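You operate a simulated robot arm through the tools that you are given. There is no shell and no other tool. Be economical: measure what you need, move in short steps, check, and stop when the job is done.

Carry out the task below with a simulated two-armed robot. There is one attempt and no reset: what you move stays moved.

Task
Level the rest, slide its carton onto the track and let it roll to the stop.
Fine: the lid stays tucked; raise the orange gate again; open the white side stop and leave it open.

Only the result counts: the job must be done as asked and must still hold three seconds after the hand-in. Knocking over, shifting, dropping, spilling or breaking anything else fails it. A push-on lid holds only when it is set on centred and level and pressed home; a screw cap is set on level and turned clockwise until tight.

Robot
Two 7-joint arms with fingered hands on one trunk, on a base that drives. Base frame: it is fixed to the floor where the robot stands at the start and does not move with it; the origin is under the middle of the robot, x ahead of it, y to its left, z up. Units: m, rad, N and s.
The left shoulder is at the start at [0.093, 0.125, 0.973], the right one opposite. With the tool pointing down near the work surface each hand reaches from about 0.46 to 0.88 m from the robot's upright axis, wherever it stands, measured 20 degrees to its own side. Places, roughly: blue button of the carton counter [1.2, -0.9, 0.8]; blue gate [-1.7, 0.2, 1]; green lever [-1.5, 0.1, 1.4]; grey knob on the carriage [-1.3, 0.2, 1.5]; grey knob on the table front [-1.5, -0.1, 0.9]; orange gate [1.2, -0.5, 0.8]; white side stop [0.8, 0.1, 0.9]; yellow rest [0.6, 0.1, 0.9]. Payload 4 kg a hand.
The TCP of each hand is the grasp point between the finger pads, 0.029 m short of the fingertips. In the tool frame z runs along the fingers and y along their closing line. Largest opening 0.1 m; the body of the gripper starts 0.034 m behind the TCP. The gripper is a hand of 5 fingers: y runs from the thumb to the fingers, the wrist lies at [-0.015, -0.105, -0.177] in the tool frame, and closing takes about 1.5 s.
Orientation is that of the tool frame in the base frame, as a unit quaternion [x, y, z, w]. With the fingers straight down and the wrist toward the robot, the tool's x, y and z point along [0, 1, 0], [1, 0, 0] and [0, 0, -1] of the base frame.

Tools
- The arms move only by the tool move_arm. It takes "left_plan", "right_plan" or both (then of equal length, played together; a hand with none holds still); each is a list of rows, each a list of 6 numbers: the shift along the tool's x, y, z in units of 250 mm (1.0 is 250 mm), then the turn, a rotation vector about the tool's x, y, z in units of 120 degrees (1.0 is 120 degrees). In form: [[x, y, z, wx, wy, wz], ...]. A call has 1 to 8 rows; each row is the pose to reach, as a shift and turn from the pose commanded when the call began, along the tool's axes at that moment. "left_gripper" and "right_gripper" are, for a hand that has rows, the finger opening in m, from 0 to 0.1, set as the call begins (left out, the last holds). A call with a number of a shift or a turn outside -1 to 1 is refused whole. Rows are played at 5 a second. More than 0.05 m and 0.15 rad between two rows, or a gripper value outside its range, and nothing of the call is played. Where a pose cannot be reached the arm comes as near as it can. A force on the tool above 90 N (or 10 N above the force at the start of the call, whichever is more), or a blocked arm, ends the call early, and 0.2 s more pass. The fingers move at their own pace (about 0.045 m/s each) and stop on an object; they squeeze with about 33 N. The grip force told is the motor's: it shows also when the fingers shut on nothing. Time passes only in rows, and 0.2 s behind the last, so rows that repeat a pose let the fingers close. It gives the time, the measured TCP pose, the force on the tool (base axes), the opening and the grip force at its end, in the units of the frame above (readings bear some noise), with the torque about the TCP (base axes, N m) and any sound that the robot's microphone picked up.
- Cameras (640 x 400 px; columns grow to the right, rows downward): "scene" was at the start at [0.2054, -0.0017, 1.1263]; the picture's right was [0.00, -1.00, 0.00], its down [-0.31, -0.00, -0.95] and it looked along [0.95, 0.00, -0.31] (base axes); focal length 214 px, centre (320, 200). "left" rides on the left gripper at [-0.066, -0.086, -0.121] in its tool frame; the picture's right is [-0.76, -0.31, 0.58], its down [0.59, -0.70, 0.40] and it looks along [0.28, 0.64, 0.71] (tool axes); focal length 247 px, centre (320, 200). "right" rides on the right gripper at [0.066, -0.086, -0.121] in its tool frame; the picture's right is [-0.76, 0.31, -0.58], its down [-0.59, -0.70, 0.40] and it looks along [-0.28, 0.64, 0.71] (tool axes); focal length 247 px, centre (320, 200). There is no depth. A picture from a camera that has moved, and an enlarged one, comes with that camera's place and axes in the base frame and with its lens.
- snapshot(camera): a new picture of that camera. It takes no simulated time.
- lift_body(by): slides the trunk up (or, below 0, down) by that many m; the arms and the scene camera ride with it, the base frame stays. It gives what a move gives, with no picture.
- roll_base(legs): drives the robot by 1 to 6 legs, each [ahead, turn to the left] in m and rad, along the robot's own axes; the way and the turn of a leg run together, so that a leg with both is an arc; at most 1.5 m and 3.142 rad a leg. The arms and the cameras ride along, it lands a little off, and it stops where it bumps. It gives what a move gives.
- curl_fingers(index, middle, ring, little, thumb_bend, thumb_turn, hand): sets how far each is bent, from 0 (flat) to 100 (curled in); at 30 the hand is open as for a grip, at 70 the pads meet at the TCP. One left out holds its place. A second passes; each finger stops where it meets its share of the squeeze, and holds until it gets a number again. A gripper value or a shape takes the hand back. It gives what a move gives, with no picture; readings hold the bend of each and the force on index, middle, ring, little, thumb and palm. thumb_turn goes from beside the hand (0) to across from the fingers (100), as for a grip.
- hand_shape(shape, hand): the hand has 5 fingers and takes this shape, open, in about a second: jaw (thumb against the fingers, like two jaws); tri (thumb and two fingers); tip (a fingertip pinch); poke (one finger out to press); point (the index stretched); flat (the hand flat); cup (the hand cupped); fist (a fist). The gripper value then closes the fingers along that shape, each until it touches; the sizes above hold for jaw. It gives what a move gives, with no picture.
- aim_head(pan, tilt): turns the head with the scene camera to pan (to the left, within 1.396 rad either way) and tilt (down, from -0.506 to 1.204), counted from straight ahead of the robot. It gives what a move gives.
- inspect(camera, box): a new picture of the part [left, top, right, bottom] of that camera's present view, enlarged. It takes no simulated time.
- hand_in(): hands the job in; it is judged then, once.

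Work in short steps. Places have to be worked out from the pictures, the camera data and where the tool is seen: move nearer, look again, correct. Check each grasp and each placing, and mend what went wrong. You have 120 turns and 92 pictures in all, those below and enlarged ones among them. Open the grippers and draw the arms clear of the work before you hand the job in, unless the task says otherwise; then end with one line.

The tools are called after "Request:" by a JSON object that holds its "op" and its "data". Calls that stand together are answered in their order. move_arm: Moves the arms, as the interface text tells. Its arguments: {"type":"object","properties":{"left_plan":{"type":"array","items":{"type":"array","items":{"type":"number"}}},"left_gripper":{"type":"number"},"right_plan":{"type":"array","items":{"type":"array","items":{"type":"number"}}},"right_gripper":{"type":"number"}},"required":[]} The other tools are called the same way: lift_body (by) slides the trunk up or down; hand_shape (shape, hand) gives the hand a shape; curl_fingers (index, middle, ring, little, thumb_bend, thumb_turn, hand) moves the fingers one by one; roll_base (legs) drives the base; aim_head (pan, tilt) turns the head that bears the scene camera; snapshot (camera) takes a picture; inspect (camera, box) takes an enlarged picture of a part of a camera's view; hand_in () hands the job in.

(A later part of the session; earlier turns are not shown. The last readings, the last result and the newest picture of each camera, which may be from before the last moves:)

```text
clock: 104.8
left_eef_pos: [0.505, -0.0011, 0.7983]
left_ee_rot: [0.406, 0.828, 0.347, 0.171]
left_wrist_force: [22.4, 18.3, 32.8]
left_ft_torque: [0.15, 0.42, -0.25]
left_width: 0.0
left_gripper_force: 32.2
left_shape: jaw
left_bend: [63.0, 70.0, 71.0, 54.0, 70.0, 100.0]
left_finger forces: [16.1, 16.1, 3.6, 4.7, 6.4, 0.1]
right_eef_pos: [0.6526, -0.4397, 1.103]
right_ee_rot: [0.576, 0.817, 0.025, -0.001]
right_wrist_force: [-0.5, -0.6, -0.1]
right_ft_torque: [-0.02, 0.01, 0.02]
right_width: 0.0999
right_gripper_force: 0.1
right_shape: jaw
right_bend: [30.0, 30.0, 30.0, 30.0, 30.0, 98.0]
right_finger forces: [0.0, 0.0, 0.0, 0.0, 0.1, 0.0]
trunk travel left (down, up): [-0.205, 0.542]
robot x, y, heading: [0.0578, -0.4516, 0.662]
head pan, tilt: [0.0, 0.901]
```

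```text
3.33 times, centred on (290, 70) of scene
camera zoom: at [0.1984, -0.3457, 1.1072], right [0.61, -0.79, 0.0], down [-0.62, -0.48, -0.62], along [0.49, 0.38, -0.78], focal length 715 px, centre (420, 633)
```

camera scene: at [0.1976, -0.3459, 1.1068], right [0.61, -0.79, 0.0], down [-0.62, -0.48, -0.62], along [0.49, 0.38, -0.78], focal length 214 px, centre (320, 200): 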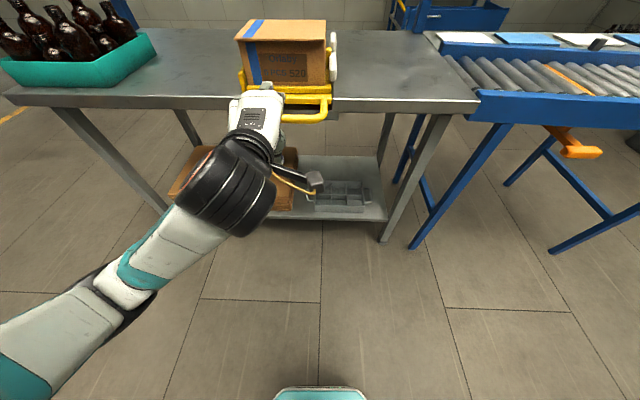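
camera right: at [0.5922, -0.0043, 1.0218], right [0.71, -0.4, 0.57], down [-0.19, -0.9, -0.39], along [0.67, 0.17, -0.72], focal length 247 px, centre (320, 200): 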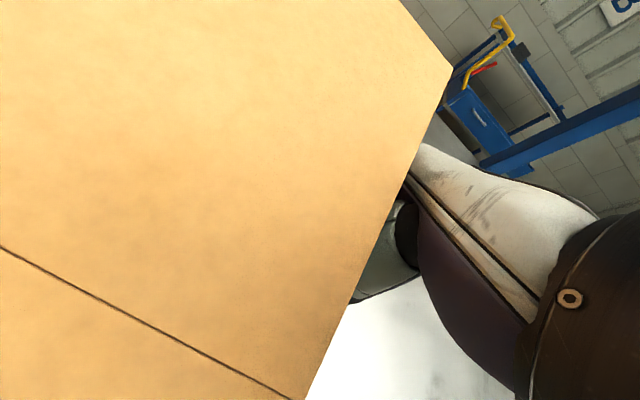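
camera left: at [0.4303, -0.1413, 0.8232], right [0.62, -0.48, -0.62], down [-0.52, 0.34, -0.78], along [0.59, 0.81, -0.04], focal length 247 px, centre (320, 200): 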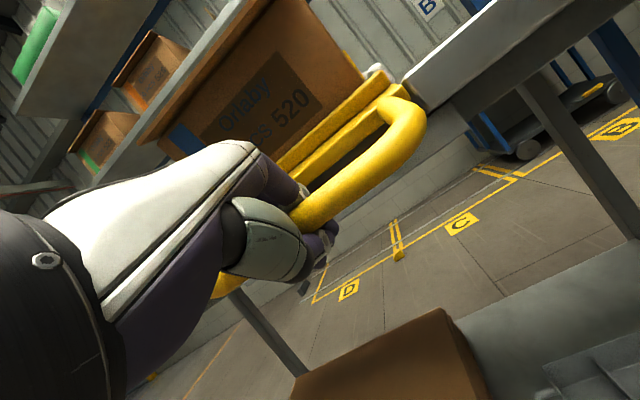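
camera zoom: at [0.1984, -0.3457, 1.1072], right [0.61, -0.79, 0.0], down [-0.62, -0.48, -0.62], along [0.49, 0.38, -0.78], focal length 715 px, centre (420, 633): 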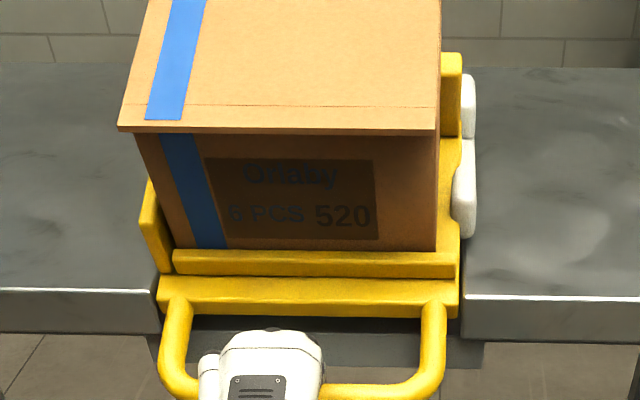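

Pressing moved it about 3 cm. To learn the mechanics I ease the hand back up and read the force on the way.

Request:
{"op": "move_arm", "data": {"left_plan": [[0, 0.03, -0.03, 0, 0, 0], [0, 0.05, -0.05, 0, 0, 0]]}}

Request:
{"op": "aim_head", "data": {"pan": 0, "tilt": 0.55}}

Request:
{"op": "inspect", "data": {"camera": "scene", "box": [200, 70, 380, 230]}}

```text
clock: 105.4
left_eef_pos: [0.5058, -0.0004, 0.8041]
left_ee_rot: [0.409, 0.832, 0.336, 0.165]
left_wrist_force: [3.3, 8.2, 1.3]
left_ft_torque: [0.04, 0.15, -0.2]
left_width: 0.0
left_gripper_force: 32.9
left_shape: jaw
left_bend: [64.0, 70.0, 72.0, 55.0, 70.0, 100.0]
left_finger forces: [4.7, 10.9, 2.0, 2.6, 14.0, 0.1]
right_eef_pos: [0.6522, -0.4372, 1.1002]
right_ee_rot: [0.576, 0.817, 0.025, -0.001]
right_wrist_force: [0.0, -0.1, 0.3]
right_ft_torque: [0.02, 0.03, -0.02]
right_width: 0.0999
right_gripper_force: 0.0
right_shape: jaw
right_bend: [30.0, 30.0, 30.0, 30.0, 30.0, 98.0]
right_finger forces: [0.1, 0.1, 0.0, 0.0, 0.0, 0.0]
trunk travel left (down, up): [-0.205, 0.542]
robot x, y, heading: [0.0585, -0.4535, 0.664]
head pan, tilt: [0.0, 0.901]
```

```text
clock: 106.2
left_eef_pos: [0.5043, -0.0013, 0.8101]
left_ee_rot: [0.409, 0.83, 0.34, 0.168]
left_wrist_force: [5.1, 10.9, 6.3]
left_ft_torque: [-0.03, 0.21, -0.24]
left_width: 0.0
left_gripper_force: 32.9
left_shape: jaw
left_bend: [64.0, 70.0, 71.0, 55.0, 70.0, 100.0]
left_finger forces: [6.6, 11.5, 2.5, 3.6, 9.2, 0.0]
right_eef_pos: [0.6506, -0.4398, 1.1008]
right_ee_rot: [0.577, 0.817, 0.026, -0.001]
right_wrist_force: [0.2, -0.6, 0.4]
right_ft_torque: [0.03, 0.02, 0.04]
right_width: 0.0998
right_gripper_force: 0.1
right_shape: jaw
right_bend: [30.0, 30.0, 30.0, 30.0, 30.0, 98.0]
right_finger forces: [0.0, 0.0, 0.0, 0.0, 0.0, 0.0]
trunk travel left (down, up): [-0.205, 0.542]
robot x, y, heading: [0.0597, -0.4541, 0.659]
head pan, tilt: [0.0, 0.55]
```

```text
2.50 times, centred on (290, 150) of scene
camera zoom: at [0.2093, -0.3364, 1.1358], right [0.61, -0.79, 0.0], down [-0.41, -0.32, -0.85], along [0.67, 0.52, -0.52], focal length 536 px, centre (395, 325)
```

zoom: 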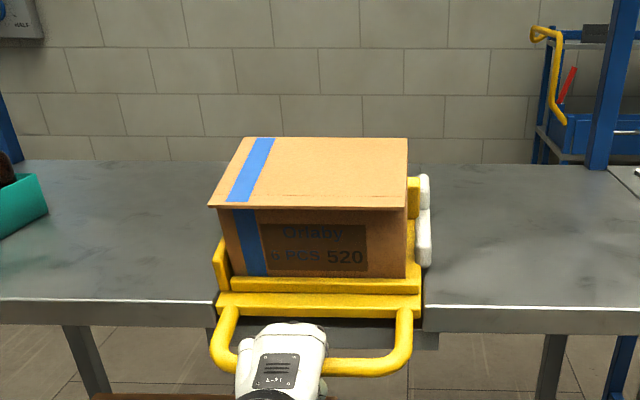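

Comparing views, the rest's far block top has dropped from about z 0.950 to 0.936, so pressing the handle may be what lowers the high side. I press further and compare from this same camera pose.

Request:
{"op": "move_arm", "data": {"left_plan": [[0, -0.04, 0.04, 0, 0, 0], [0, -0.08, 0.08, 0, 0, 0], [0, -0.12, 0.12, 0, 0, 0], [0, -0.16, 0.16, 0, 0, 0], [0, -0.2, 0.2, 0, 0, 0]]}}

Request:
{"op": "inspect", "data": {"camera": "scene", "box": [200, 70, 380, 230]}}

```text
clock: 107.2
left_eef_pos: [0.5069, 0.0019, 0.7971]
left_ee_rot: [0.4, 0.815, 0.374, 0.189]
left_wrist_force: [13.6, 10.2, 26.7]
left_ft_torque: [0.0, 0.46, -0.22]
left_width: 0.0002
left_gripper_force: 33.1
left_shape: jaw
left_bend: [60.0, 70.0, 72.0, 52.0, 70.0, 100.0]
left_finger forces: [18.6, 14.0, 2.3, 6.5, 5.1, 0.0]
right_eef_pos: [0.6513, -0.4406, 1.1004]
right_ee_rot: [0.575, 0.818, 0.026, -0.001]
right_wrist_force: [0.7, 0.2, -0.8]
right_ft_torque: [-0.01, 0.04, 0.0]
right_width: 0.0999
right_gripper_force: 0.0
right_shape: jaw
right_bend: [30.0, 30.0, 30.0, 30.0, 30.0, 98.0]
right_finger forces: [0.0, 0.0, 0.0, 0.0, 0.0, 0.1]
trunk travel left (down, up): [-0.205, 0.542]
robot x, y, heading: [0.0565, -0.453, 0.66]
head pan, tilt: [0.0, 0.55]
stopped in row 4 (left hand): the force on the tool passed its limit at 95 N (the readings are from after the stop); the commanded pose is now the measured one
```

```text
2.50 times, centred on (290, 150) of scene
camera zoom: at [0.2095, -0.3372, 1.1352], right [0.61, -0.79, 0.0], down [-0.41, -0.32, -0.85], along [0.67, 0.52, -0.52], focal length 536 px, centre (395, 325)
```

zoom: 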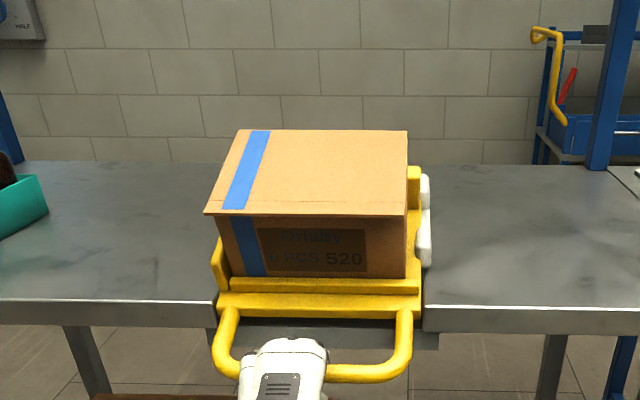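

Now it is clear: pressing tilts it more, since the far side rose again. The earlier upward limit was the level position. I lift the handle back up to that stop.

Request:
{"op": "move_arm", "data": {"left_plan": [[0, 0.04, -0.04, 0, 0, 0], [0, 0.08, -0.08, 0, 0, 0], [0, 0.11, -0.11, 0, 0, 0], [0, 0.14, -0.14, 0, 0, 0], [0, 0.16, -0.16, 0, 0, 0]]}}

Request:
{"op": "inspect", "data": {"camera": "scene", "box": [200, 70, 380, 230]}}

```text
clock: 108.3
left_eef_pos: [0.5052, 0.0023, 0.8314]
left_ee_rot: [0.406, 0.823, 0.355, 0.177]
left_wrist_force: [5.6, -2.0, -47.6]
left_ft_torque: [0.38, -0.45, -0.04]
left_width: 0.0003
left_gripper_force: 33.1
left_shape: jaw
left_bend: [71.0, 70.0, 70.0, 61.0, 71.0, 100.0]
left_finger forces: [0.0, 0.1, 1.4, 0.8, 45.3, 0.1]
right_eef_pos: [0.6556, -0.4374, 1.097]
right_ee_rot: [0.576, 0.817, 0.023, -0.002]
right_wrist_force: [0.0, 0.6, -0.2]
right_ft_torque: [-0.02, 0.01, -0.03]
right_width: 0.0997
right_gripper_force: 0.1
right_shape: jaw
right_bend: [30.0, 30.0, 30.0, 30.0, 30.0, 98.0]
right_finger forces: [0.1, 0.0, 0.1, 0.1, 0.0, 0.0]
trunk travel left (down, up): [-0.205, 0.542]
robot x, y, heading: [0.0593, -0.4515, 0.662]
head pan, tilt: [0.0, 0.55]
```

```text
2.50 times, centred on (290, 150) of scene
camera zoom: at [0.2125, -0.3343, 1.1343], right [0.61, -0.79, 0.0], down [-0.42, -0.32, -0.85], along [0.67, 0.52, -0.53], focal length 536 px, centre (395, 325)
```

zoom: 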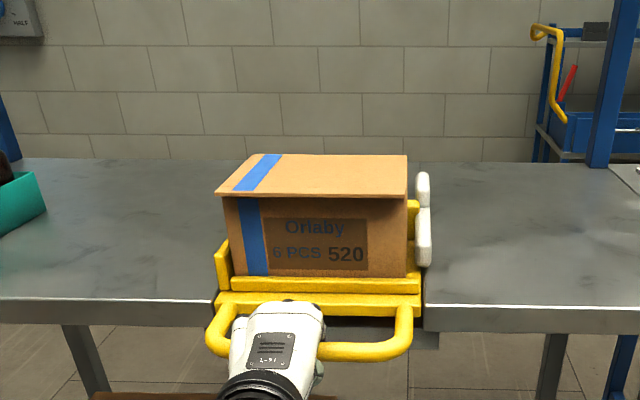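

The rest is now level: the lid lies flat and the far block is below the knob top. I ease the pull slightly to see whether it holds by itself.

Request:
{"op": "move_arm", "data": {"left_plan": [[0, -0.02, 0.02, 0, 0, 0], [0, -0.035, 0.035, 0, 0, 0], [0, -0.035, 0.035, 0, 0, 0]]}}

Request:
{"op": "move_arm", "data": {"left_plan": [[0, 0, 0, 0, 0, 0], [0, 0, 0, 0, 0, 0], [0, 0, 0, 0, 0, 0], [0, 0, 0, 0, 0, 0], [0, 0, 0, 0, 0, 0], [0, 0, 0, 0, 0, 0]], "left_gripper": 0.08}}

Request:
{"op": "inspect", "data": {"camera": "scene", "box": [200, 70, 380, 230]}}

```text
clock: 109.2
left_eef_pos: [0.5051, 0.0006, 0.831]
left_ee_rot: [0.402, 0.819, 0.365, 0.184]
left_wrist_force: [7.6, 0.9, -21.5]
left_ft_torque: [0.26, -0.07, -0.13]
left_width: 0.0002
left_gripper_force: 32.8
left_shape: jaw
left_bend: [71.0, 70.0, 70.0, 60.0, 70.0, 100.0]
left_finger forces: [0.3, 0.1, 2.5, 3.0, 25.6, 0.0]
right_eef_pos: [0.6539, -0.4385, 1.1002]
right_ee_rot: [0.576, 0.817, 0.025, -0.002]
right_wrist_force: [-0.1, 0.3, -0.2]
right_ft_torque: [0.0, -0.02, -0.02]
right_width: 0.0997
right_gripper_force: 0.1
right_shape: jaw
right_bend: [30.0, 30.0, 30.0, 30.0, 30.0, 98.0]
right_finger forces: [0.1, 0.0, 0.0, 0.0, 0.0, 0.1]
trunk travel left (down, up): [-0.205, 0.542]
robot x, y, heading: [0.0548, -0.4509, 0.661]
head pan, tilt: [0.0, 0.55]
```

```text
clock: 110.5
left_eef_pos: [0.5027, -0.0004, 0.8342]
left_ee_rot: [0.402, 0.818, 0.367, 0.186]
left_wrist_force: [-0.4, -0.1, 0.0]
left_ft_torque: [0.02, 0.0, -0.01]
left_width: 0.0796
left_gripper_force: 0.0
left_shape: jaw
left_bend: [38.0, 33.0, 25.0, 37.0, 31.0, 99.0]
left_finger forces: [0.0, 0.1, 0.1, 0.0, 0.1, 0.0]
right_eef_pos: [0.6522, -0.4392, 1.1018]
right_ee_rot: [0.576, 0.817, 0.026, -0.001]
right_wrist_force: [0.0, 0.4, -0.6]
right_ft_torque: [0.0, -0.05, 0.01]
right_width: 0.0998
right_gripper_force: 0.1
right_shape: jaw
right_bend: [30.0, 30.0, 30.0, 30.0, 30.0, 98.0]
right_finger forces: [0.0, 0.0, 0.1, 0.0, 0.0, 0.1]
trunk travel left (down, up): [-0.205, 0.542]
robot x, y, heading: [0.0585, -0.4528, 0.66]
head pan, tilt: [0.0, 0.55]
```

```text
2.50 times, centred on (290, 150) of scene
camera zoom: at [0.2093, -0.3369, 1.1359], right [0.61, -0.79, 0.0], down [-0.41, -0.32, -0.85], along [0.67, 0.52, -0.52], focal length 536 px, centre (395, 325)
```

zoom: 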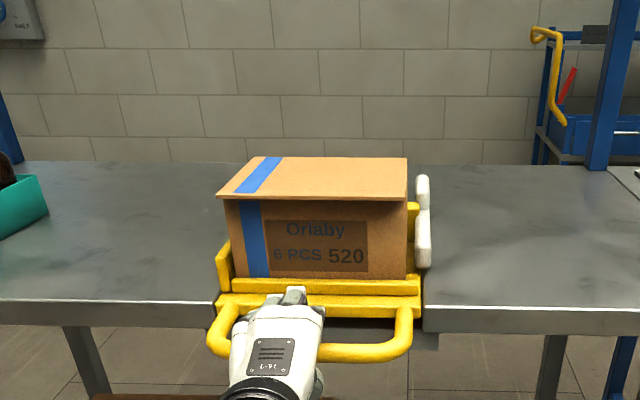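

The rest stays level on its own. I withdraw the left hand upward, raise the trunk and go back to the side-stop position, a little closer than before.

Request:
{"op": "move_arm", "data": {"left_plan": [[0, 0, -0.16, 0, 0, 0], [0, 0, -0.32, 0, 0, 0], [0, 0.08, -0.42, 0, 0, 0], [0, 0.16, -0.52, 0, 0, 0], [0, 0.24, -0.62, 0, 0, 0], [0, 0.32, -0.71, 0, 0, 0], [0, 0.4, -0.8, 0, 0, 0]]}}

Request:
{"op": "lift_body", "data": {"by": 0.12}}

Request:
{"op": "roll_base", "data": {"legs": [[0.23, 0], [0, 0.32]]}}

```text
clock: 112.2
left_eef_pos: [0.4366, -0.05, 1.0408]
left_ee_rot: [0.402, 0.818, 0.368, 0.186]
left_wrist_force: [-0.7, 0.3, -0.9]
left_ft_torque: [0.0, 0.05, -0.03]
left_width: 0.0799
left_gripper_force: 0.1
left_shape: jaw
left_bend: [38.0, 33.0, 25.0, 37.0, 30.0, 99.0]
left_finger forces: [0.0, 0.0, 0.0, 0.0, 0.0, 0.0]
right_eef_pos: [0.651, -0.4393, 1.1006]
right_ee_rot: [0.576, 0.817, 0.026, 0.0]
right_wrist_force: [0.1, -0.6, 0.5]
right_ft_torque: [-0.01, 0.02, 0.02]
right_width: 0.0999
right_gripper_force: 0.0
right_shape: jaw
right_bend: [30.0, 30.0, 30.0, 30.0, 30.0, 98.0]
right_finger forces: [0.1, 0.0, 0.0, 0.0, 0.0, 0.1]
trunk travel left (down, up): [-0.205, 0.542]
robot x, y, heading: [0.0598, -0.4568, 0.66]
head pan, tilt: [0.0, 0.55]
```

```text
clock: 113.7
left_eef_pos: [0.4358, -0.0502, 1.1599]
left_ee_rot: [0.402, 0.819, 0.366, 0.185]
left_wrist_force: [0.1, 0.0, -0.7]
left_ft_torque: [-0.01, 0.0, -0.01]
left_width: 0.0798
left_gripper_force: 0.0
left_shape: jaw
left_bend: [38.0, 33.0, 25.0, 37.0, 30.0, 99.0]
left_finger forces: [0.0, 0.1, 0.0, 0.1, 0.0, 0.0]
right_eef_pos: [0.6516, -0.4398, 1.2215]
right_ee_rot: [0.577, 0.817, 0.025, -0.001]
right_wrist_force: [-0.1, 0.3, 0.3]
right_ft_torque: [-0.01, -0.01, 0.0]
right_width: 0.0999
right_gripper_force: 0.1
right_shape: jaw
right_bend: [30.0, 30.0, 30.0, 30.0, 30.0, 98.0]
right_finger forces: [0.0, 0.0, 0.1, 0.1, 0.0, 0.1]
trunk travel left (down, up): [-0.325, 0.422]
robot x, y, heading: [0.0579, -0.4532, 0.661]
head pan, tilt: [0.0, 0.55]
```

```text
clock: 116.4
left_eef_pos: [0.4689, 0.1904, 1.1598]
left_ee_rot: [0.265, 0.872, 0.392, 0.124]
left_wrist_force: [-0.6, 0.6, -1.3]
left_ft_torque: [0.01, 0.0, 0.0]
left_width: 0.08
left_gripper_force: 0.1
left_shape: jaw
left_bend: [38.0, 33.0, 25.0, 37.0, 30.0, 99.0]
left_finger forces: [0.1, 0.1, 0.0, 0.0, 0.1, 0.2]
right_eef_pos: [0.7971, -0.1115, 1.2215]
right_ee_rot: [0.437, 0.899, 0.027, -0.005]
right_wrist_force: [0.6, 0.8, 0.4]
right_ft_torque: [0.01, -0.02, -0.01]
right_width: 0.1
right_gripper_force: 0.1
right_shape: jaw
right_bend: [30.0, 30.0, 30.0, 30.0, 30.0, 98.0]
right_finger forces: [0.1, 0.0, 0.1, 0.0, 0.1, 0.1]
trunk travel left (down, up): [-0.325, 0.422]
robot x, y, heading: [0.2388, -0.3113, 0.986]
head pan, tilt: [0.0, 0.55]
```

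I bring the right hand over the knob again, yawing it as before.

Request:
{"op": "move_arm", "data": {"right_plan": [[0.07, 0.075, 0.05, 0, 0, -0.065], [0.14, 0.15, 0.1, 0, 0, -0.13], [0.21, 0.225, 0.15, 0, 0, -0.195], [0.28, 0.3, 0.2, 0, 0, -0.26], [0.36, 0.375, 0.25, 0, 0, -0.325], [0.43, 0.45, 0.3, 0, 0, -0.39], [0.5, 0.525, 0.35, 0, 0, -0.455], [0.574, 0.596, 0.4, 0, 0, -0.52]]}}

Request:
{"op": "move_arm", "data": {"right_plan": [[0, 0, 0, 0, 0, -0.06], [0, 0, 0, 0, 0, -0.12], [0, 0, 0, 0, 0, -0.17]]}}

```text
clock: 118.2
left_eef_pos: [0.4673, 0.1905, 1.1611]
left_ee_rot: [0.266, 0.872, 0.392, 0.124]
left_wrist_force: [0.4, -1.0, -0.8]
left_ft_torque: [0.0, -0.01, 0.02]
left_width: 0.0801
left_gripper_force: 0.1
left_shape: jaw
left_bend: [38.0, 33.0, 25.0, 37.0, 30.0, 99.0]
left_finger forces: [0.0, 0.0, 0.1, 0.0, 0.0, 0.0]
right_eef_pos: [0.8272, 0.0994, 1.1333]
right_ee_rot: [-0.093, 0.995, 0.024, 0.009]
right_wrist_force: [0.0, -0.6, 0.4]
right_ft_torque: [-0.05, -0.02, -0.04]
right_width: 0.0999
right_gripper_force: 0.1
right_shape: jaw
right_bend: [30.0, 30.0, 30.0, 30.0, 30.0, 98.0]
right_finger forces: [0.0, 0.0, 0.0, 0.0, 0.1, 0.0]
trunk travel left (down, up): [-0.325, 0.422]
robot x, y, heading: [0.2396, -0.3158, 0.985]
head pan, tilt: [0.0, 0.55]
```

```text
clock: 119.0
left_eef_pos: [0.4693, 0.1889, 1.1608]
left_ee_rot: [0.266, 0.872, 0.392, 0.124]
left_wrist_force: [0.3, -0.2, 0.1]
left_ft_torque: [-0.01, 0.02, -0.02]
left_width: 0.0797
left_gripper_force: 0.0
left_shape: jaw
left_bend: [38.0, 33.0, 25.0, 37.0, 30.0, 99.0]
left_finger forces: [0.1, 0.1, 0.0, 0.1, 0.0, 0.0]
right_eef_pos: [0.8282, 0.0974, 1.1327]
right_ee_rot: [-0.268, 0.963, 0.024, 0.013]
right_wrist_force: [-0.2, -0.7, 0.0]
right_ft_torque: [0.01, -0.02, 0.0]
right_width: 0.1002
right_gripper_force: 0.1
right_shape: jaw
right_bend: [30.0, 30.0, 30.0, 30.0, 30.0, 98.0]
right_finger forces: [0.1, 0.0, 0.0, 0.0, 0.0, 0.0]
trunk travel left (down, up): [-0.325, 0.422]
robot x, y, heading: [0.2391, -0.3113, 0.986]
head pan, tilt: [0.0, 0.55]
```

I lower onto the knob and close as before.

Request:
{"op": "move_arm", "data": {"right_plan": [[0.02, 0, 0.14, 0, 0, 0], [0.02, 0, 0.28, 0, 0, 0], [0.02, 0, 0.42, 0, 0, 0], [0.02, 0, 0.56, 0, 0, 0], [0.02, 0, 0.7, 0, 0, 0], [0.02, 0, 0.8, 0, 0, 0], [0.02, 0, 0.86, 0, 0, 0]]}}

Request:
{"op": "move_arm", "data": {"right_plan": [[0, 0, 0, 0, 0, 0], [0, 0, 0, 0, 0, 0], [0, 0, 0, 0, 0, 0], [0, 0, 0, 0, 0, 0], [0, 0, 0, 0, 0, 0], [0, 0, 0, 0, 0, 0], [0, 0, 0, 0, 0, 0], [0, 0, 0, 0, 0, 0]], "right_gripper": 0}}

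Request:
{"op": "move_arm", "data": {"right_plan": [[-0.04, 0.003, 0, 0, 0, 0], [-0.08, 0.006, 0, 0, 0, 0], [-0.12, 0.01, 0, 0, 0, 0]]}}

```text
clock: 120.6
left_eef_pos: [0.4689, 0.1894, 1.1602]
left_ee_rot: [0.265, 0.872, 0.392, 0.124]
left_wrist_force: [0.2, 0.0, -0.7]
left_ft_torque: [0.01, 0.0, 0.0]
left_width: 0.0799
left_gripper_force: 0.0
left_shape: jaw
left_bend: [38.0, 33.0, 25.0, 37.0, 30.0, 99.0]
left_finger forces: [0.1, 0.0, 0.0, 0.0, 0.2, 0.0]
right_eef_pos: [0.8249, 0.1055, 0.9175]
right_ee_rot: [-0.267, 0.963, 0.023, 0.013]
right_wrist_force: [0.1, -0.4, -0.3]
right_ft_torque: [0.0, -0.02, 0.0]
right_width: 0.0998
right_gripper_force: 0.0
right_shape: jaw
right_bend: [30.0, 30.0, 30.0, 30.0, 30.0, 98.0]
right_finger forces: [0.1, 0.1, 0.0, 0.0, 0.0, 0.0]
trunk travel left (down, up): [-0.325, 0.422]
robot x, y, heading: [0.2359, -0.311, 0.984]
head pan, tilt: [0.0, 0.55]
```

```text
clock: 122.4
left_eef_pos: [0.4689, 0.1896, 1.1612]
left_ee_rot: [0.265, 0.873, 0.391, 0.123]
left_wrist_force: [-0.4, 0.7, 0.0]
left_ft_torque: [-0.01, -0.03, -0.03]
left_width: 0.08
left_gripper_force: 0.2
left_shape: jaw
left_bend: [38.0, 33.0, 25.0, 37.0, 30.0, 99.0]
left_finger forces: [0.0, 0.0, 0.0, 0.0, 0.0, 0.0]
right_eef_pos: [0.825, 0.1055, 0.917]
right_ee_rot: [-0.267, 0.963, 0.023, 0.013]
right_wrist_force: [0.9, -3.0, -0.4]
right_ft_torque: [-0.1, -0.07, 0.02]
right_width: 0.013
right_gripper_force: 32.8
right_shape: jaw
right_bend: [70.0, 70.0, 70.0, 70.0, 42.0, 100.0]
right_finger forces: [16.0, 10.2, 0.0, 0.0, 29.1, 0.0]
trunk travel left (down, up): [-0.325, 0.422]
robot x, y, heading: [0.2403, -0.3144, 0.99]
head pan, tilt: [0.0, 0.55]
```

```text
clock: 123.2
left_eef_pos: [0.4692, 0.1886, 1.1613]
left_ee_rot: [0.264, 0.872, 0.393, 0.122]
left_wrist_force: [-0.3, 0.7, 0.4]
left_ft_torque: [0.05, 0.01, 0.02]
left_width: 0.0798
left_gripper_force: 0.1
left_shape: jaw
left_bend: [38.0, 33.0, 25.0, 37.0, 30.0, 99.0]
left_finger forces: [0.0, 0.0, 0.0, 0.1, 0.0, 0.0]
right_eef_pos: [0.8516, 0.1237, 0.9208]
right_ee_rot: [-0.265, 0.964, 0.027, 0.018]
right_wrist_force: [1.7, 1.1, 0.8]
right_ft_torque: [-0.03, 0.07, 0.01]
right_width: 0.006
right_gripper_force: 32.9
right_shape: jaw
right_bend: [71.0, 70.0, 70.0, 70.0, 78.0, 96.0]
right_finger forces: [0.1, 0.0, 0.1, 0.1, 0.0, 0.0]
trunk travel left (down, up): [-0.325, 0.422]
robot x, y, heading: [0.2374, -0.3112, 0.987]
head pan, tilt: [0.0, 0.55]
```

It slipped off the far end, so the closed fingers now stand behind the knob. That lets me test pulling it toward me, now that the block is out of its way.

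Request:
{"op": "move_arm", "data": {"right_plan": [[0.06, 0, 0, 0, 0, 0], [0.12, 0, 0, 0, 0, 0], [0.18, 0, 0, 0, 0, 0], [0.24, 0, 0, 0, 0, 0], [0.3, 0, 0, 0, 0, 0]]}}

Request:
{"op": "aim_head", "data": {"pan": -0.3, "tilt": 0.6}}

Request:
{"op": "inspect", "data": {"camera": "scene", "box": [270, 110, 410, 270]}}

```text
clock: 124.2
left_eef_pos: [0.4751, 0.2007, 1.159]
left_ee_rot: [0.265, 0.873, 0.39, 0.122]
left_wrist_force: [0.0, 1.1, -0.2]
left_ft_torque: [-0.01, -0.02, -0.05]
left_width: 0.0798
left_gripper_force: 0.1
left_shape: jaw
left_bend: [38.0, 33.0, 25.0, 37.0, 30.0, 99.0]
left_finger forces: [0.0, 0.0, 0.0, 0.0, 0.0, 0.0]
right_eef_pos: [0.8161, 0.1069, 0.9198]
right_ee_rot: [-0.256, 0.966, 0.031, 0.029]
right_wrist_force: [21.4, 10.5, -6.8]
right_ft_torque: [0.14, -0.11, 0.49]
right_width: 0.0051
right_gripper_force: 32.6
right_shape: jaw
right_bend: [71.0, 70.0, 70.0, 70.0, 78.0, 97.0]
right_finger forces: [0.0, 0.0, 0.0, 0.0, 19.5, 0.0]
trunk travel left (down, up): [-0.325, 0.422]
robot x, y, heading: [0.2435, -0.3036, 0.99]
head pan, tilt: [0.0, 0.55]
stopped in row 5 (right hand): the force on the tool passed its limit at 97 N (the readings are from after the stop); the commanded pose is now the measured one
```

```text
clock: 125.0
left_eef_pos: [0.4749, 0.196, 1.1581]
left_ee_rot: [0.264, 0.874, 0.39, 0.122]
left_wrist_force: [-0.2, 0.3, 0.4]
left_ft_torque: [0.01, -0.02, -0.04]
left_width: 0.0798
left_gripper_force: 0.0
left_shape: jaw
left_bend: [38.0, 33.0, 25.0, 37.0, 30.0, 99.0]
left_finger forces: [0.1, 0.0, 0.0, 0.0, 0.1, 0.1]
right_eef_pos: [0.8153, 0.1052, 0.9196]
right_ee_rot: [-0.253, 0.966, 0.034, 0.031]
right_wrist_force: [48.1, 37.3, -8.8]
right_ft_torque: [0.33, -0.21, 0.9]
right_width: 0.0049
right_gripper_force: 33.0
right_shape: jaw
right_bend: [71.0, 70.0, 70.0, 70.0, 78.0, 98.0]
right_finger forces: [0.0, 0.0, 0.1, 0.1, 52.2, 0.0]
trunk travel left (down, up): [-0.325, 0.422]
robot x, y, heading: [0.241, -0.3088, 0.992]
head pan, tilt: [-0.3, 0.6]
```

```text
2.50 times, centred on (340, 190) of scene
camera zoom: at [0.3491, -0.1981, 1.254], right [0.64, -0.77, 0.0], down [-0.44, -0.36, -0.82], along [0.63, 0.52, -0.57], focal length 536 px, centre (270, 225)
```

zoom: 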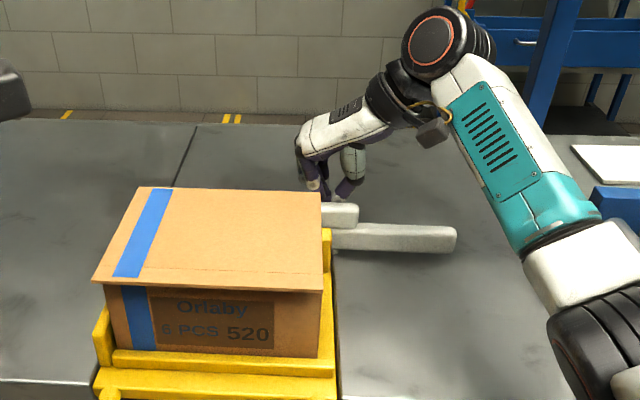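

That freed it: the bar has swung 90° about a pivot and now lies behind the carton's path, so the side stop is open. I withdraw the right hand away from it and up.

Request:
{"op": "move_arm", "data": {"right_plan": [[-0.08, 0, 0, 0, 0, 0], [-0.14, 0, 0, 0, 0, 0], [-0.14, 0, -0.16, 0, 0, 0], [-0.14, 0, -0.32, 0, 0, 0], [-0.14, 0, -0.5, 0, 0, 0], [-0.1, 0, -0.68, 0, 0, 0], [-0.05, 0, -0.85, 0, 0, 0], [0, 0, -1.0, 0, 0, 0]]}}

Request:
{"op": "roll_base", "data": {"legs": [[0, -1.278], [-0.317, 0], [0, 0.525]]}}

Request:
{"op": "aim_head", "data": {"pan": 0.35, "tilt": 0.6}}

Request:
{"op": "snapshot", "data": {"camera": "scene"}}

```text
clock: 126.8
left_eef_pos: [0.4679, 0.1914, 1.1611]
left_ee_rot: [0.264, 0.872, 0.393, 0.123]
left_wrist_force: [-0.1, 0.5, 0.1]
left_ft_torque: [-0.05, 0.02, 0.01]
left_width: 0.0799
left_gripper_force: 0.0
left_shape: jaw
left_bend: [38.0, 33.0, 25.0, 37.0, 30.0, 99.0]
left_finger forces: [0.0, 0.1, 0.0, 0.0, 0.0, 0.0]
right_eef_pos: [0.7992, 0.0794, 1.1744]
right_ee_rot: [-0.258, 0.965, 0.033, 0.029]
right_wrist_force: [-0.6, -0.4, -0.4]
right_ft_torque: [-0.02, -0.01, 0.01]
right_width: 0.0044
right_gripper_force: 32.8
right_shape: jaw
right_bend: [71.0, 70.0, 70.0, 70.0, 80.0, 95.0]
right_finger forces: [0.0, 0.0, 0.1, 0.1, 0.0, 0.0]
trunk travel left (down, up): [-0.325, 0.422]
robot x, y, heading: [0.2363, -0.3111, 0.992]
head pan, tilt: [-0.3, 0.6]
```

```text
clock: 133.7
left_eef_pos: [0.4537, -0.0111, 1.1607]
left_ee_rot: [0.568, 0.714, 0.319, 0.259]
left_wrist_force: [-0.3, 0.5, 0.3]
left_ft_torque: [-0.02, -0.03, 0.01]
left_width: 0.0798
left_gripper_force: 0.1
left_shape: jaw
left_bend: [38.0, 33.0, 25.0, 37.0, 30.0, 99.0]
left_finger forces: [0.0, 0.1, 0.1, 0.0, 0.0, 0.1]
right_eef_pos: [0.6157, -0.3196, 1.1742]
right_ee_rot: [0.118, 0.992, 0.02, 0.037]
right_wrist_force: [-0.4, 0.3, -0.6]
right_ft_torque: [0.02, 0.0, 0.02]
right_width: 0.0045
right_gripper_force: 33.4
right_shape: jaw
right_bend: [71.0, 70.0, 70.0, 70.0, 80.0, 95.0]
right_finger forces: [0.0, 0.0, 0.0, 0.0, 0.0, 0.0]
trunk travel left (down, up): [-0.325, 0.422]
robot x, y, heading: [-0.0559, -0.2179, 0.231]
head pan, tilt: [-0.3, 0.6]
```

```text
clock: 134.8
left_eef_pos: [0.4529, -0.0116, 1.1596]
left_ee_rot: [0.569, 0.713, 0.318, 0.259]
left_wrist_force: [-0.3, 0.0, 0.5]
left_ft_torque: [0.03, -0.02, -0.01]
left_width: 0.08
left_gripper_force: 0.1
left_shape: jaw
left_bend: [38.0, 33.0, 25.0, 37.0, 30.0, 99.0]
left_finger forces: [0.0, 0.2, 0.0, 0.1, 0.0, 0.0]
right_eef_pos: [0.6162, -0.3193, 1.1734]
right_ee_rot: [0.118, 0.992, 0.02, 0.038]
right_wrist_force: [0.8, 0.4, -0.4]
right_ft_torque: [0.02, -0.01, 0.02]
right_width: 0.0043
right_gripper_force: 32.7
right_shape: jaw
right_bend: [71.0, 70.0, 70.0, 70.0, 80.0, 95.0]
right_finger forces: [0.1, 0.0, 0.1, 0.0, 0.0, 0.0]
trunk travel left (down, up): [-0.325, 0.422]
robot x, y, heading: [-0.0562, -0.2175, 0.233]
head pan, tilt: [0.351, 0.6]
```

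```text
16 pictures are left
camera scene: at [0.0766, -0.1573, 1.2551], right [0.55, -0.84, 0.0], down [-0.47, -0.31, -0.82], along [0.69, 0.45, -0.57], focal length 214 px, centre (320, 200)
```

scene: 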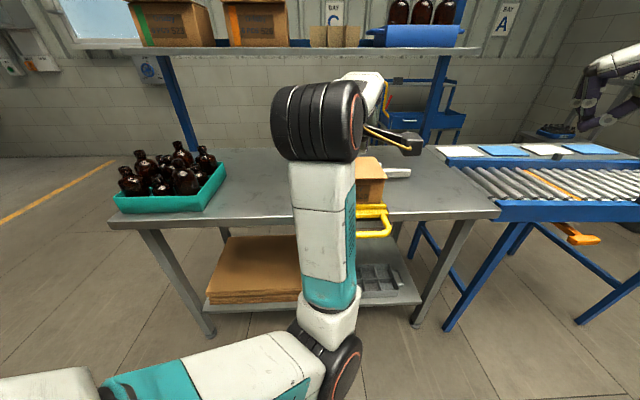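

The left arm is free to work. I turn the left hand to point down, then carry it round to the carton's left side with its finger backs facing the track.

Request:
{"op": "move_arm", "data": {"left_plan": [[0.07, 0.015, -0.015, 0.067, 0, 0], [0.14, 0.03, -0.03, 0.134, 0, 0], [0.21, 0.045, -0.04, 0.201, 0, 0], [0.28, 0.06, -0.06, 0.268, 0, 0], [0.35, 0.075, -0.07, 0.335, 0, 0], [0.4, 0.09, -0.08, 0.403, 0, 0]], "left_gripper": 0}}

Request:
{"op": "move_arm", "data": {"left_plan": [[0.05, 0.06, 0, 0, 0, 0.068], [0.1, 0.12, 0, 0, 0, 0.137], [0.15, 0.18, 0, 0, 0, 0.205], [0.2, 0.24, 0.05, 0, 0, 0.274], [0.24, 0.3, 0.1, 0, 0, 0.342], [0.28, 0.36, 0.16, 0, 0, 0.41], [0.31, 0.41, 0.22, 0, 0, 0.479], [0.34, 0.448, 0.28, 0, 0, 0.547]]}}

Request:
{"op": "snapshot", "data": {"camera": "scene"}}

```text
clock: 136.2
left_eef_pos: [0.4904, 0.1293, 1.1846]
left_ee_rot: [0.625, 0.781, -0.002, 0.005]
left_wrist_force: [-0.1, 0.7, -0.3]
left_ft_torque: [0.02, -0.05, -0.02]
left_width: 0.0
left_gripper_force: 33.1
left_shape: jaw
left_bend: [70.0, 70.0, 70.0, 70.0, 70.0, 100.0]
left_finger forces: [0.0, 0.0, 0.0, 0.0, 0.0, 0.0]
left hand out of reach, approached as far as the arm can: row 3, 4, 5, 6
right_eef_pos: [0.6144, -0.319, 1.174]
right_ee_rot: [0.118, 0.992, 0.02, 0.04]
right_wrist_force: [0.3, -0.1, -0.1]
right_ft_torque: [-0.06, 0.0, -0.01]
right_width: 0.0045
right_gripper_force: 32.9
right_shape: jaw
right_bend: [71.0, 70.0, 70.0, 70.0, 80.0, 95.0]
right_finger forces: [0.0, 0.1, 0.0, 0.0, 0.0, 0.0]
trunk travel left (down, up): [-0.325, 0.422]
robot x, y, heading: [-0.0579, -0.2144, 0.233]
head pan, tilt: [0.351, 0.6]
```

```text
clock: 138.0
left_eef_pos: [0.5525, 0.2118, 1.1013]
left_ee_rot: [0.946, 0.324, 0.001, 0.003]
left_wrist_force: [-0.8, -0.1, 0.5]
left_ft_torque: [0.01, 0.03, -0.02]
left_width: 0.0004
left_gripper_force: 32.6
left_shape: jaw
left_bend: [70.0, 70.0, 70.0, 70.0, 70.0, 100.0]
left_finger forces: [0.0, 0.0, 0.0, 0.0, 0.0, 0.0]
left hand out of reach, approached as far as the arm can: row 7, 8
right_eef_pos: [0.6189, -0.3204, 1.1725]
right_ee_rot: [0.119, 0.992, 0.02, 0.037]
right_wrist_force: [0.5, -0.1, -0.4]
right_ft_torque: [0.03, 0.05, 0.0]
right_width: 0.0043
right_gripper_force: 32.9
right_shape: jaw
right_bend: [71.0, 70.0, 70.0, 70.0, 80.0, 95.0]
right_finger forces: [0.0, 0.1, 0.0, 0.0, 0.0, 0.1]
trunk travel left (down, up): [-0.325, 0.422]
robot x, y, heading: [-0.0585, -0.2178, 0.227]
head pan, tilt: [0.351, 0.6]
```

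```text
15 pictures are left
camera scene: at [0.0787, -0.1579, 1.2547], right [0.55, -0.84, 0.0], down [-0.47, -0.31, -0.82], along [0.69, 0.45, -0.57], focal length 214 px, centre (320, 200)
```

scene: 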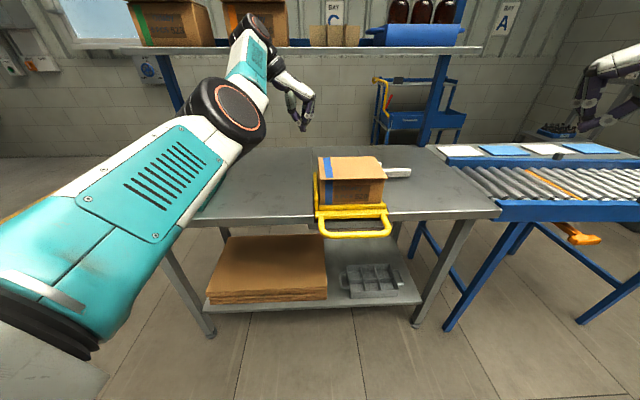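

The hand is square to the carton (y along the track). I open the fingers, step back to keep clear of the carton and its rest lip, and lower so the tips are just above the lip.

Request:
{"op": "move_arm", "data": {"left_plan": [[-0.04, -0.07, 0, 0, 0, 0], [-0.08, -0.14, 0, 0, 0, 0], [-0.12, -0.22, 0, 0, 0, 0], [-0.12, -0.22, 0.14, 0, 0, 0], [-0.12, -0.22, 0.28, 0, 0, 0], [-0.12, -0.22, 0.42, 0, 0, 0], [-0.12, -0.22, 0.54, 0, 0, 0]], "left_gripper": 0.1}}

Request:
{"op": "inspect", "data": {"camera": "scene", "box": [240, 90, 440, 240]}}

```text
clock: 139.6
left_eef_pos: [0.4926, 0.2401, 0.9681]
left_ee_rot: [0.948, 0.318, 0.001, 0.004]
left_wrist_force: [-0.6, -0.3, -1.0]
left_ft_torque: [-0.01, 0.03, -0.01]
left_width: 0.0997
left_gripper_force: 0.1
left_shape: jaw
left_bend: [30.0, 30.0, 30.0, 30.0, 30.0, 98.0]
left_finger forces: [0.0, 0.0, 0.1, 0.1, 0.0, 0.0]
left hand out of reach, approached as far as the arm can: row 1, 2
right_eef_pos: [0.6156, -0.3203, 1.1741]
right_ee_rot: [0.119, 0.992, 0.02, 0.039]
right_wrist_force: [0.1, 0.2, 0.5]
right_ft_torque: [-0.01, 0.02, 0.01]
right_width: 0.0046
right_gripper_force: 32.7
right_shape: jaw
right_bend: [71.0, 70.0, 70.0, 70.0, 80.0, 95.0]
right_finger forces: [0.0, 0.0, 0.0, 0.1, 0.1, 0.0]
trunk travel left (down, up): [-0.325, 0.422]
robot x, y, heading: [-0.0587, -0.2219, 0.23]
head pan, tilt: [0.351, 0.6]
```

```text
2.67 times, centred on (340, 165) of scene
camera zoom: at [0.0768, -0.157, 1.255], right [0.55, -0.84, 0.0], down [-0.47, -0.31, -0.82], along [0.69, 0.45, -0.57], focal length 572 px, centre (267, 293)
```

zoom: 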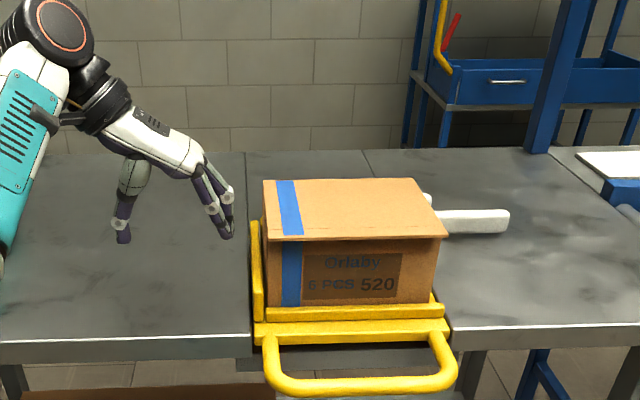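

The finger backs face the carton's left side just above the lip. I push along the track direction.

Request:
{"op": "move_arm", "data": {"left_plan": [[0, 0.08, 0.02, 0, 0, 0], [0, 0.16, 0.02, 0, 0, 0], [0, 0.24, 0.02, 0, 0, 0], [0, 0.32, 0.02, 0, 0, 0], [0, 0.4, 0.02, 0, 0, 0], [0, 0.48, 0.02, 0, 0, 0]]}}

Request:
{"op": "inspect", "data": {"camera": "scene", "box": [240, 90, 440, 240]}}

```text
clock: 140.8
left_eef_pos: [0.5469, 0.1787, 0.9787]
left_ee_rot: [0.943, 0.333, 0.013, -0.001]
left_wrist_force: [-37.3, 31.3, 28.6]
left_ft_torque: [-0.66, -0.75, -0.11]
left_width: 0.0771
left_gripper_force: 0.0
left_shape: jaw
left_bend: [39.0, 45.0, 40.0, 30.0, 30.0, 98.0]
left_finger forces: [10.0, 34.3, 9.1, 1.6, 0.1, 0.1]
right_eef_pos: [0.6113, -0.3174, 1.1752]
right_ee_rot: [0.118, 0.992, 0.019, 0.04]
right_wrist_force: [0.2, -0.1, -1.3]
right_ft_torque: [0.04, 0.07, 0.06]
right_width: 0.0044
right_gripper_force: 33.0
right_shape: jaw
right_bend: [71.0, 70.0, 70.0, 70.0, 80.0, 95.0]
right_finger forces: [0.0, 0.1, 0.1, 0.0, 0.0, 0.0]
trunk travel left (down, up): [-0.325, 0.422]
robot x, y, heading: [-0.0589, -0.2177, 0.237]
head pan, tilt: [0.351, 0.6]
stopped in row 6 (left hand): the force on the tool passed its limit at 98 N (the readings are from after the stop); the commanded pose is now the measured one
```

```text
2.67 times, centred on (340, 165) of scene
camera zoom: at [0.0713, -0.1549, 1.2556], right [0.56, -0.83, 0.0], down [-0.47, -0.32, -0.83], along [0.69, 0.46, -0.56], focal length 572 px, centre (267, 293)
```

zoom: 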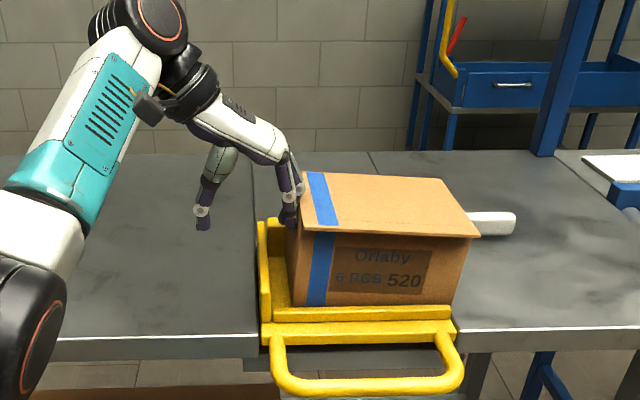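

The carton moved about 4 cm, then jammed at 98 N and yawed a little. I back off slightly and look closely at what it hit.

Request:
{"op": "move_arm", "data": {"left_plan": [[0, -0.08, 0, 0, 0, 0], [0, -0.16, 0, 0, 0, 0]]}}

Request:
{"op": "inspect", "data": {"camera": "scene", "box": [320, 130, 420, 220]}}

```text
clock: 141.4
left_eef_pos: [0.5266, 0.1994, 0.97]
left_ee_rot: [0.945, 0.326, 0.009, 0.002]
left_wrist_force: [-0.3, 0.2, 0.3]
left_ft_torque: [-0.04, 0.0, -0.01]
left_width: 0.1
left_gripper_force: 0.0
left_shape: jaw
left_bend: [30.0, 30.0, 30.0, 30.0, 30.0, 98.0]
left_finger forces: [0.0, 0.0, 0.0, 0.0, 0.0, 0.0]
right_eef_pos: [0.6147, -0.3196, 1.1736]
right_ee_rot: [0.119, 0.992, 0.019, 0.039]
right_wrist_force: [-0.3, 1.1, 0.2]
right_ft_torque: [0.04, -0.01, -0.01]
right_width: 0.0043
right_gripper_force: 33.3
right_shape: jaw
right_bend: [71.0, 70.0, 70.0, 70.0, 80.0, 95.0]
right_finger forces: [0.0, 0.1, 0.0, 0.1, 0.1, 0.1]
trunk travel left (down, up): [-0.325, 0.422]
robot x, y, heading: [-0.0563, -0.2186, 0.239]
head pan, tilt: [0.351, 0.6]
```

```text
4.44 times, centred on (370, 175) of scene
camera zoom: at [0.0762, -0.1567, 1.2548], right [0.55, -0.83, 0.0], down [-0.47, -0.31, -0.82], along [0.69, 0.46, -0.57], focal length 953 px, centre (98, 311)
```

zoom: 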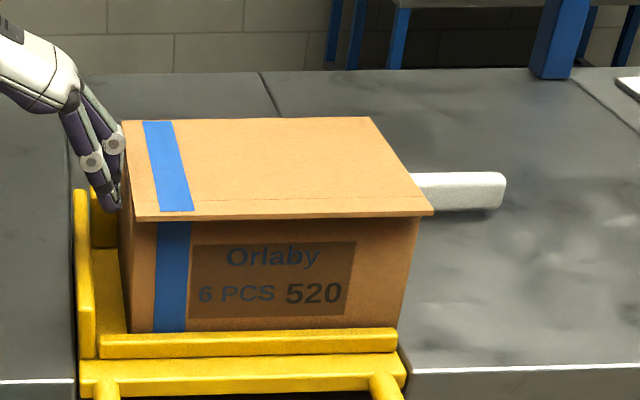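

The carton tips about its lower right edge as if catching a small step, and I was pushing near its top (table top is z 0.838). There is now a gap between the lip and the carton, so I lower the fingers into it to push low down.

Request:
{"op": "move_arm", "data": {"left_plan": [[0, 0.015, 0.06, 0, 0, 0], [0, 0.015, 0.12, 0, 0, 0], [0, 0.015, 0.18, 0, 0, 0], [0, 0.015, 0.24, 0, 0, 0]]}}

Request:
{"op": "move_arm", "data": {"left_plan": [[0, 0.06, 0, 0, 0, 0], [0, 0.12, 0, 0, 0, 0], [0, 0.18, 0, 0, 0, 0], [0, 0.24, 0, 0, 0, 0]]}}

Request:
{"op": "inspect", "data": {"camera": "scene", "box": [300, 120, 420, 230]}}

```text
clock: 142.4
left_eef_pos: [0.531, 0.2008, 0.9117]
left_ee_rot: [0.945, 0.328, 0.008, 0.001]
left_wrist_force: [-0.6, 0.0, -0.2]
left_ft_torque: [0.02, 0.0, -0.01]
left_width: 0.1
left_gripper_force: 0.0
left_shape: jaw
left_bend: [30.0, 30.0, 30.0, 30.0, 30.0, 98.0]
left_finger forces: [0.0, 0.0, 0.0, 0.0, 0.0, 0.0]
right_eef_pos: [0.6159, -0.3191, 1.1745]
right_ee_rot: [0.117, 0.992, 0.02, 0.038]
right_wrist_force: [-0.2, -0.5, -0.7]
right_ft_torque: [-0.03, 0.02, -0.02]
right_width: 0.0045
right_gripper_force: 33.0
right_shape: jaw
right_bend: [71.0, 70.0, 70.0, 70.0, 80.0, 95.0]
right_finger forces: [0.0, 0.1, 0.0, 0.0, 0.1, 0.0]
trunk travel left (down, up): [-0.325, 0.422]
robot x, y, heading: [-0.0579, -0.2174, 0.23]
head pan, tilt: [0.351, 0.6]
```

```text
clock: 143.2
left_eef_pos: [0.5457, 0.1943, 0.9172]
left_ee_rot: [0.939, 0.344, 0.009, -0.009]
left_wrist_force: [-36.7, 32.6, 14.7]
left_ft_torque: [-0.79, -0.85, -0.03]
left_width: 0.079
left_gripper_force: 0.0
left_shape: jaw
left_bend: [35.0, 47.0, 35.0, 31.0, 30.0, 98.0]
left_finger forces: [5.7, 36.0, 4.9, 2.9, 0.1, 0.0]
right_eef_pos: [0.6128, -0.3177, 1.1744]
right_ee_rot: [0.118, 0.992, 0.019, 0.039]
right_wrist_force: [1.1, -0.5, -0.8]
right_ft_torque: [0.07, 0.04, 0.02]
right_width: 0.0044
right_gripper_force: 33.1
right_shape: jaw
right_bend: [71.0, 70.0, 70.0, 70.0, 80.0, 95.0]
right_finger forces: [0.0, 0.0, 0.0, 0.1, 0.1, 0.0]
trunk travel left (down, up): [-0.325, 0.422]
robot x, y, heading: [-0.0575, -0.2179, 0.244]
head pan, tilt: [0.351, 0.6]
stopped in row 4 (left hand): the force on the tool passed its limit at 97 N (the readings are from after the stop); the commanded pose is now the measured one
```

```text
3.64 times, centred on (360, 175) of scene
camera zoom: at [0.072, -0.1536, 1.2553], right [0.56, -0.83, 0.0], down [-0.47, -0.32, -0.83], along [0.68, 0.46, -0.56], focal length 780 px, centre (174, 291)
```

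zoom: 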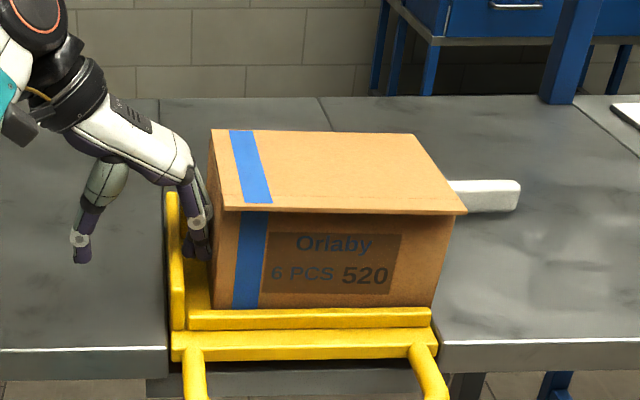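

It stops with the carton's lower right edge exactly at the seam, so the plate probably sits a hair below the table edge; the rest is slightly over-level at its stop. I ease the left hand and bring the right fist over the handle to nudge it down a few millimetres.

Request:
{"op": "move_arm", "data": {"left_plan": [[0, -0.02, 0, 0, 0, 0], [0, -0.04, 0, 0, 0, 0], [0, -0.04, 0, 0, 0, 0], [0, -0.04, 0, 0, 0, 0], [0, -0.04, 0, 0, 0, 0], [0, -0.04, 0, 0, 0, 0], [0, -0.04, 0, 0, 0, 0]], "right_plan": [[0.07, 0.13, 0, 0, 0, 0], [0.14, 0.26, 0, 0, 0, 0], [0.21, 0.39, 0, 0, 0, 0], [0.28, 0.52, 0, 0, 0, 0], [0.35, 0.65, 0, 0, 0, 0], [0.42, 0.78, 0, 0, 0, 0], [0.49, 0.89, 0, 0, 0, 0]]}}

Request:
{"op": "move_arm", "data": {"right_plan": [[0, 0, 0.14, 0, 0, 0], [0, 0, 0.28, 0, 0, 0], [0, 0, 0.42, 0, 0, 0], [0, 0, 0.56, 0, 0, 0], [0, 0, 0.7, 0, 0, 0], [0, 0, 0.84, 0, 0, 0], [0, 0, 0.96, 0, 0, 0]]}}

Request:
{"op": "snapshot", "data": {"camera": "scene"}}

```text
clock: 144.8
left_eef_pos: [0.5423, 0.1966, 0.9161]
left_ee_rot: [0.941, 0.339, 0.01, -0.005]
left_wrist_force: [-18.8, 21.2, 8.7]
left_ft_torque: [-0.46, -0.51, 0.16]
left_width: 0.098
left_gripper_force: 0.0
left_shape: jaw
left_bend: [33.0, 40.0, 33.0, 30.0, 30.0, 98.0]
left_finger forces: [3.5, 22.3, 2.9, 0.0, 0.1, 0.1]
right_eef_pos: [0.5469, -0.0701, 1.1762]
right_ee_rot: [0.118, 0.992, 0.018, 0.04]
right_wrist_force: [-0.9, 0.5, -0.1]
right_ft_torque: [-0.03, 0.01, 0.0]
right_width: 0.0045
right_gripper_force: 32.9
right_shape: jaw
right_bend: [71.0, 70.0, 70.0, 70.0, 80.0, 95.0]
right_finger forces: [0.1, 0.1, 0.0, 0.0, 0.1, 0.0]
trunk travel left (down, up): [-0.325, 0.422]
robot x, y, heading: [-0.0591, -0.2174, 0.24]
head pan, tilt: [0.351, 0.6]
```

```text
clock: 146.4
left_eef_pos: [0.5413, 0.1961, 0.9164]
left_ee_rot: [0.941, 0.339, 0.011, -0.006]
left_wrist_force: [-18.8, 20.2, 6.9]
left_ft_torque: [-0.49, -0.53, 0.12]
left_width: 0.0979
left_gripper_force: 0.0
left_shape: jaw
left_bend: [33.0, 40.0, 33.0, 30.0, 30.0, 98.0]
left_finger forces: [2.5, 22.5, 2.3, 0.0, 0.0, 0.0]
right_eef_pos: [0.5671, -0.0664, 0.9371]
right_ee_rot: [0.117, 0.992, 0.019, 0.04]
right_wrist_force: [0.5, 0.1, 0.3]
right_ft_torque: [0.0, 0.02, -0.02]
right_width: 0.0042
right_gripper_force: 32.8
right_shape: jaw
right_bend: [71.0, 70.0, 70.0, 70.0, 80.0, 95.0]
right_finger forces: [0.0, 0.1, 0.1, 0.0, 0.0, 0.0]
trunk travel left (down, up): [-0.325, 0.422]
robot x, y, heading: [-0.0572, -0.2145, 0.242]
head pan, tilt: [0.351, 0.6]
```

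```text
10 pictures are left
camera scene: at [0.0728, -0.1532, 1.2553], right [0.56, -0.83, 0.0], down [-0.47, -0.32, -0.83], along [0.69, 0.46, -0.56], focal length 214 px, centre (320, 200)
```

scene: 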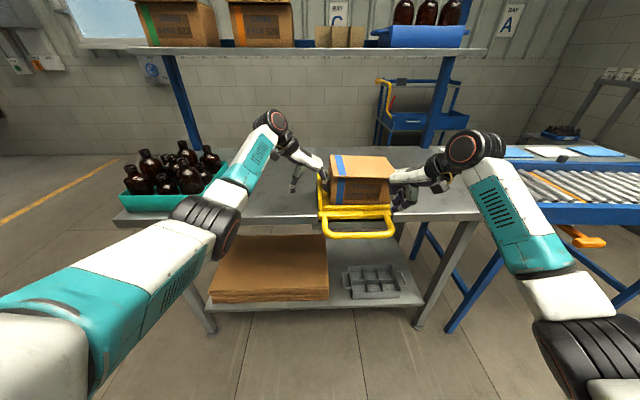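

The right fist is just above the handle's right corner. I lower until it touches, then nudge.

Request:
{"op": "move_arm", "data": {"right_plan": [[0, 0, 0.06, 0, 0, 0], [0, 0, 0.12, 0, 0, 0], [0, 0, 0.17, 0, 0, 0], [0, 0, 0.21, 0, 0, 0]]}}

```text
clock: 147.4
left_eef_pos: [0.5423, 0.1961, 0.9164]
left_ee_rot: [0.94, 0.34, 0.01, -0.006]
left_wrist_force: [-18.5, 20.3, 6.7]
left_ft_torque: [-0.47, -0.5, 0.1]
left_width: 0.0981
left_gripper_force: 0.1
left_shape: jaw
left_bend: [33.0, 40.0, 33.0, 30.0, 30.0, 98.0]
left_finger forces: [2.6, 22.2, 2.2, 0.0, 0.0, 0.0]
right_eef_pos: [0.57, -0.0638, 0.8862]
right_ee_rot: [0.118, 0.992, 0.019, 0.041]
right_wrist_force: [0.5, 0.6, 0.5]
right_ft_torque: [0.02, 0.0, -0.02]
right_width: 0.0046
right_gripper_force: 32.8
right_shape: jaw
right_bend: [71.0, 70.0, 70.0, 70.0, 80.0, 95.0]
right_finger forces: [0.1, 0.0, 0.0, 0.0, 0.0, 0.0]
trunk travel left (down, up): [-0.325, 0.422]
robot x, y, heading: [-0.0639, -0.2175, 0.242]
head pan, tilt: [0.351, 0.6]
```

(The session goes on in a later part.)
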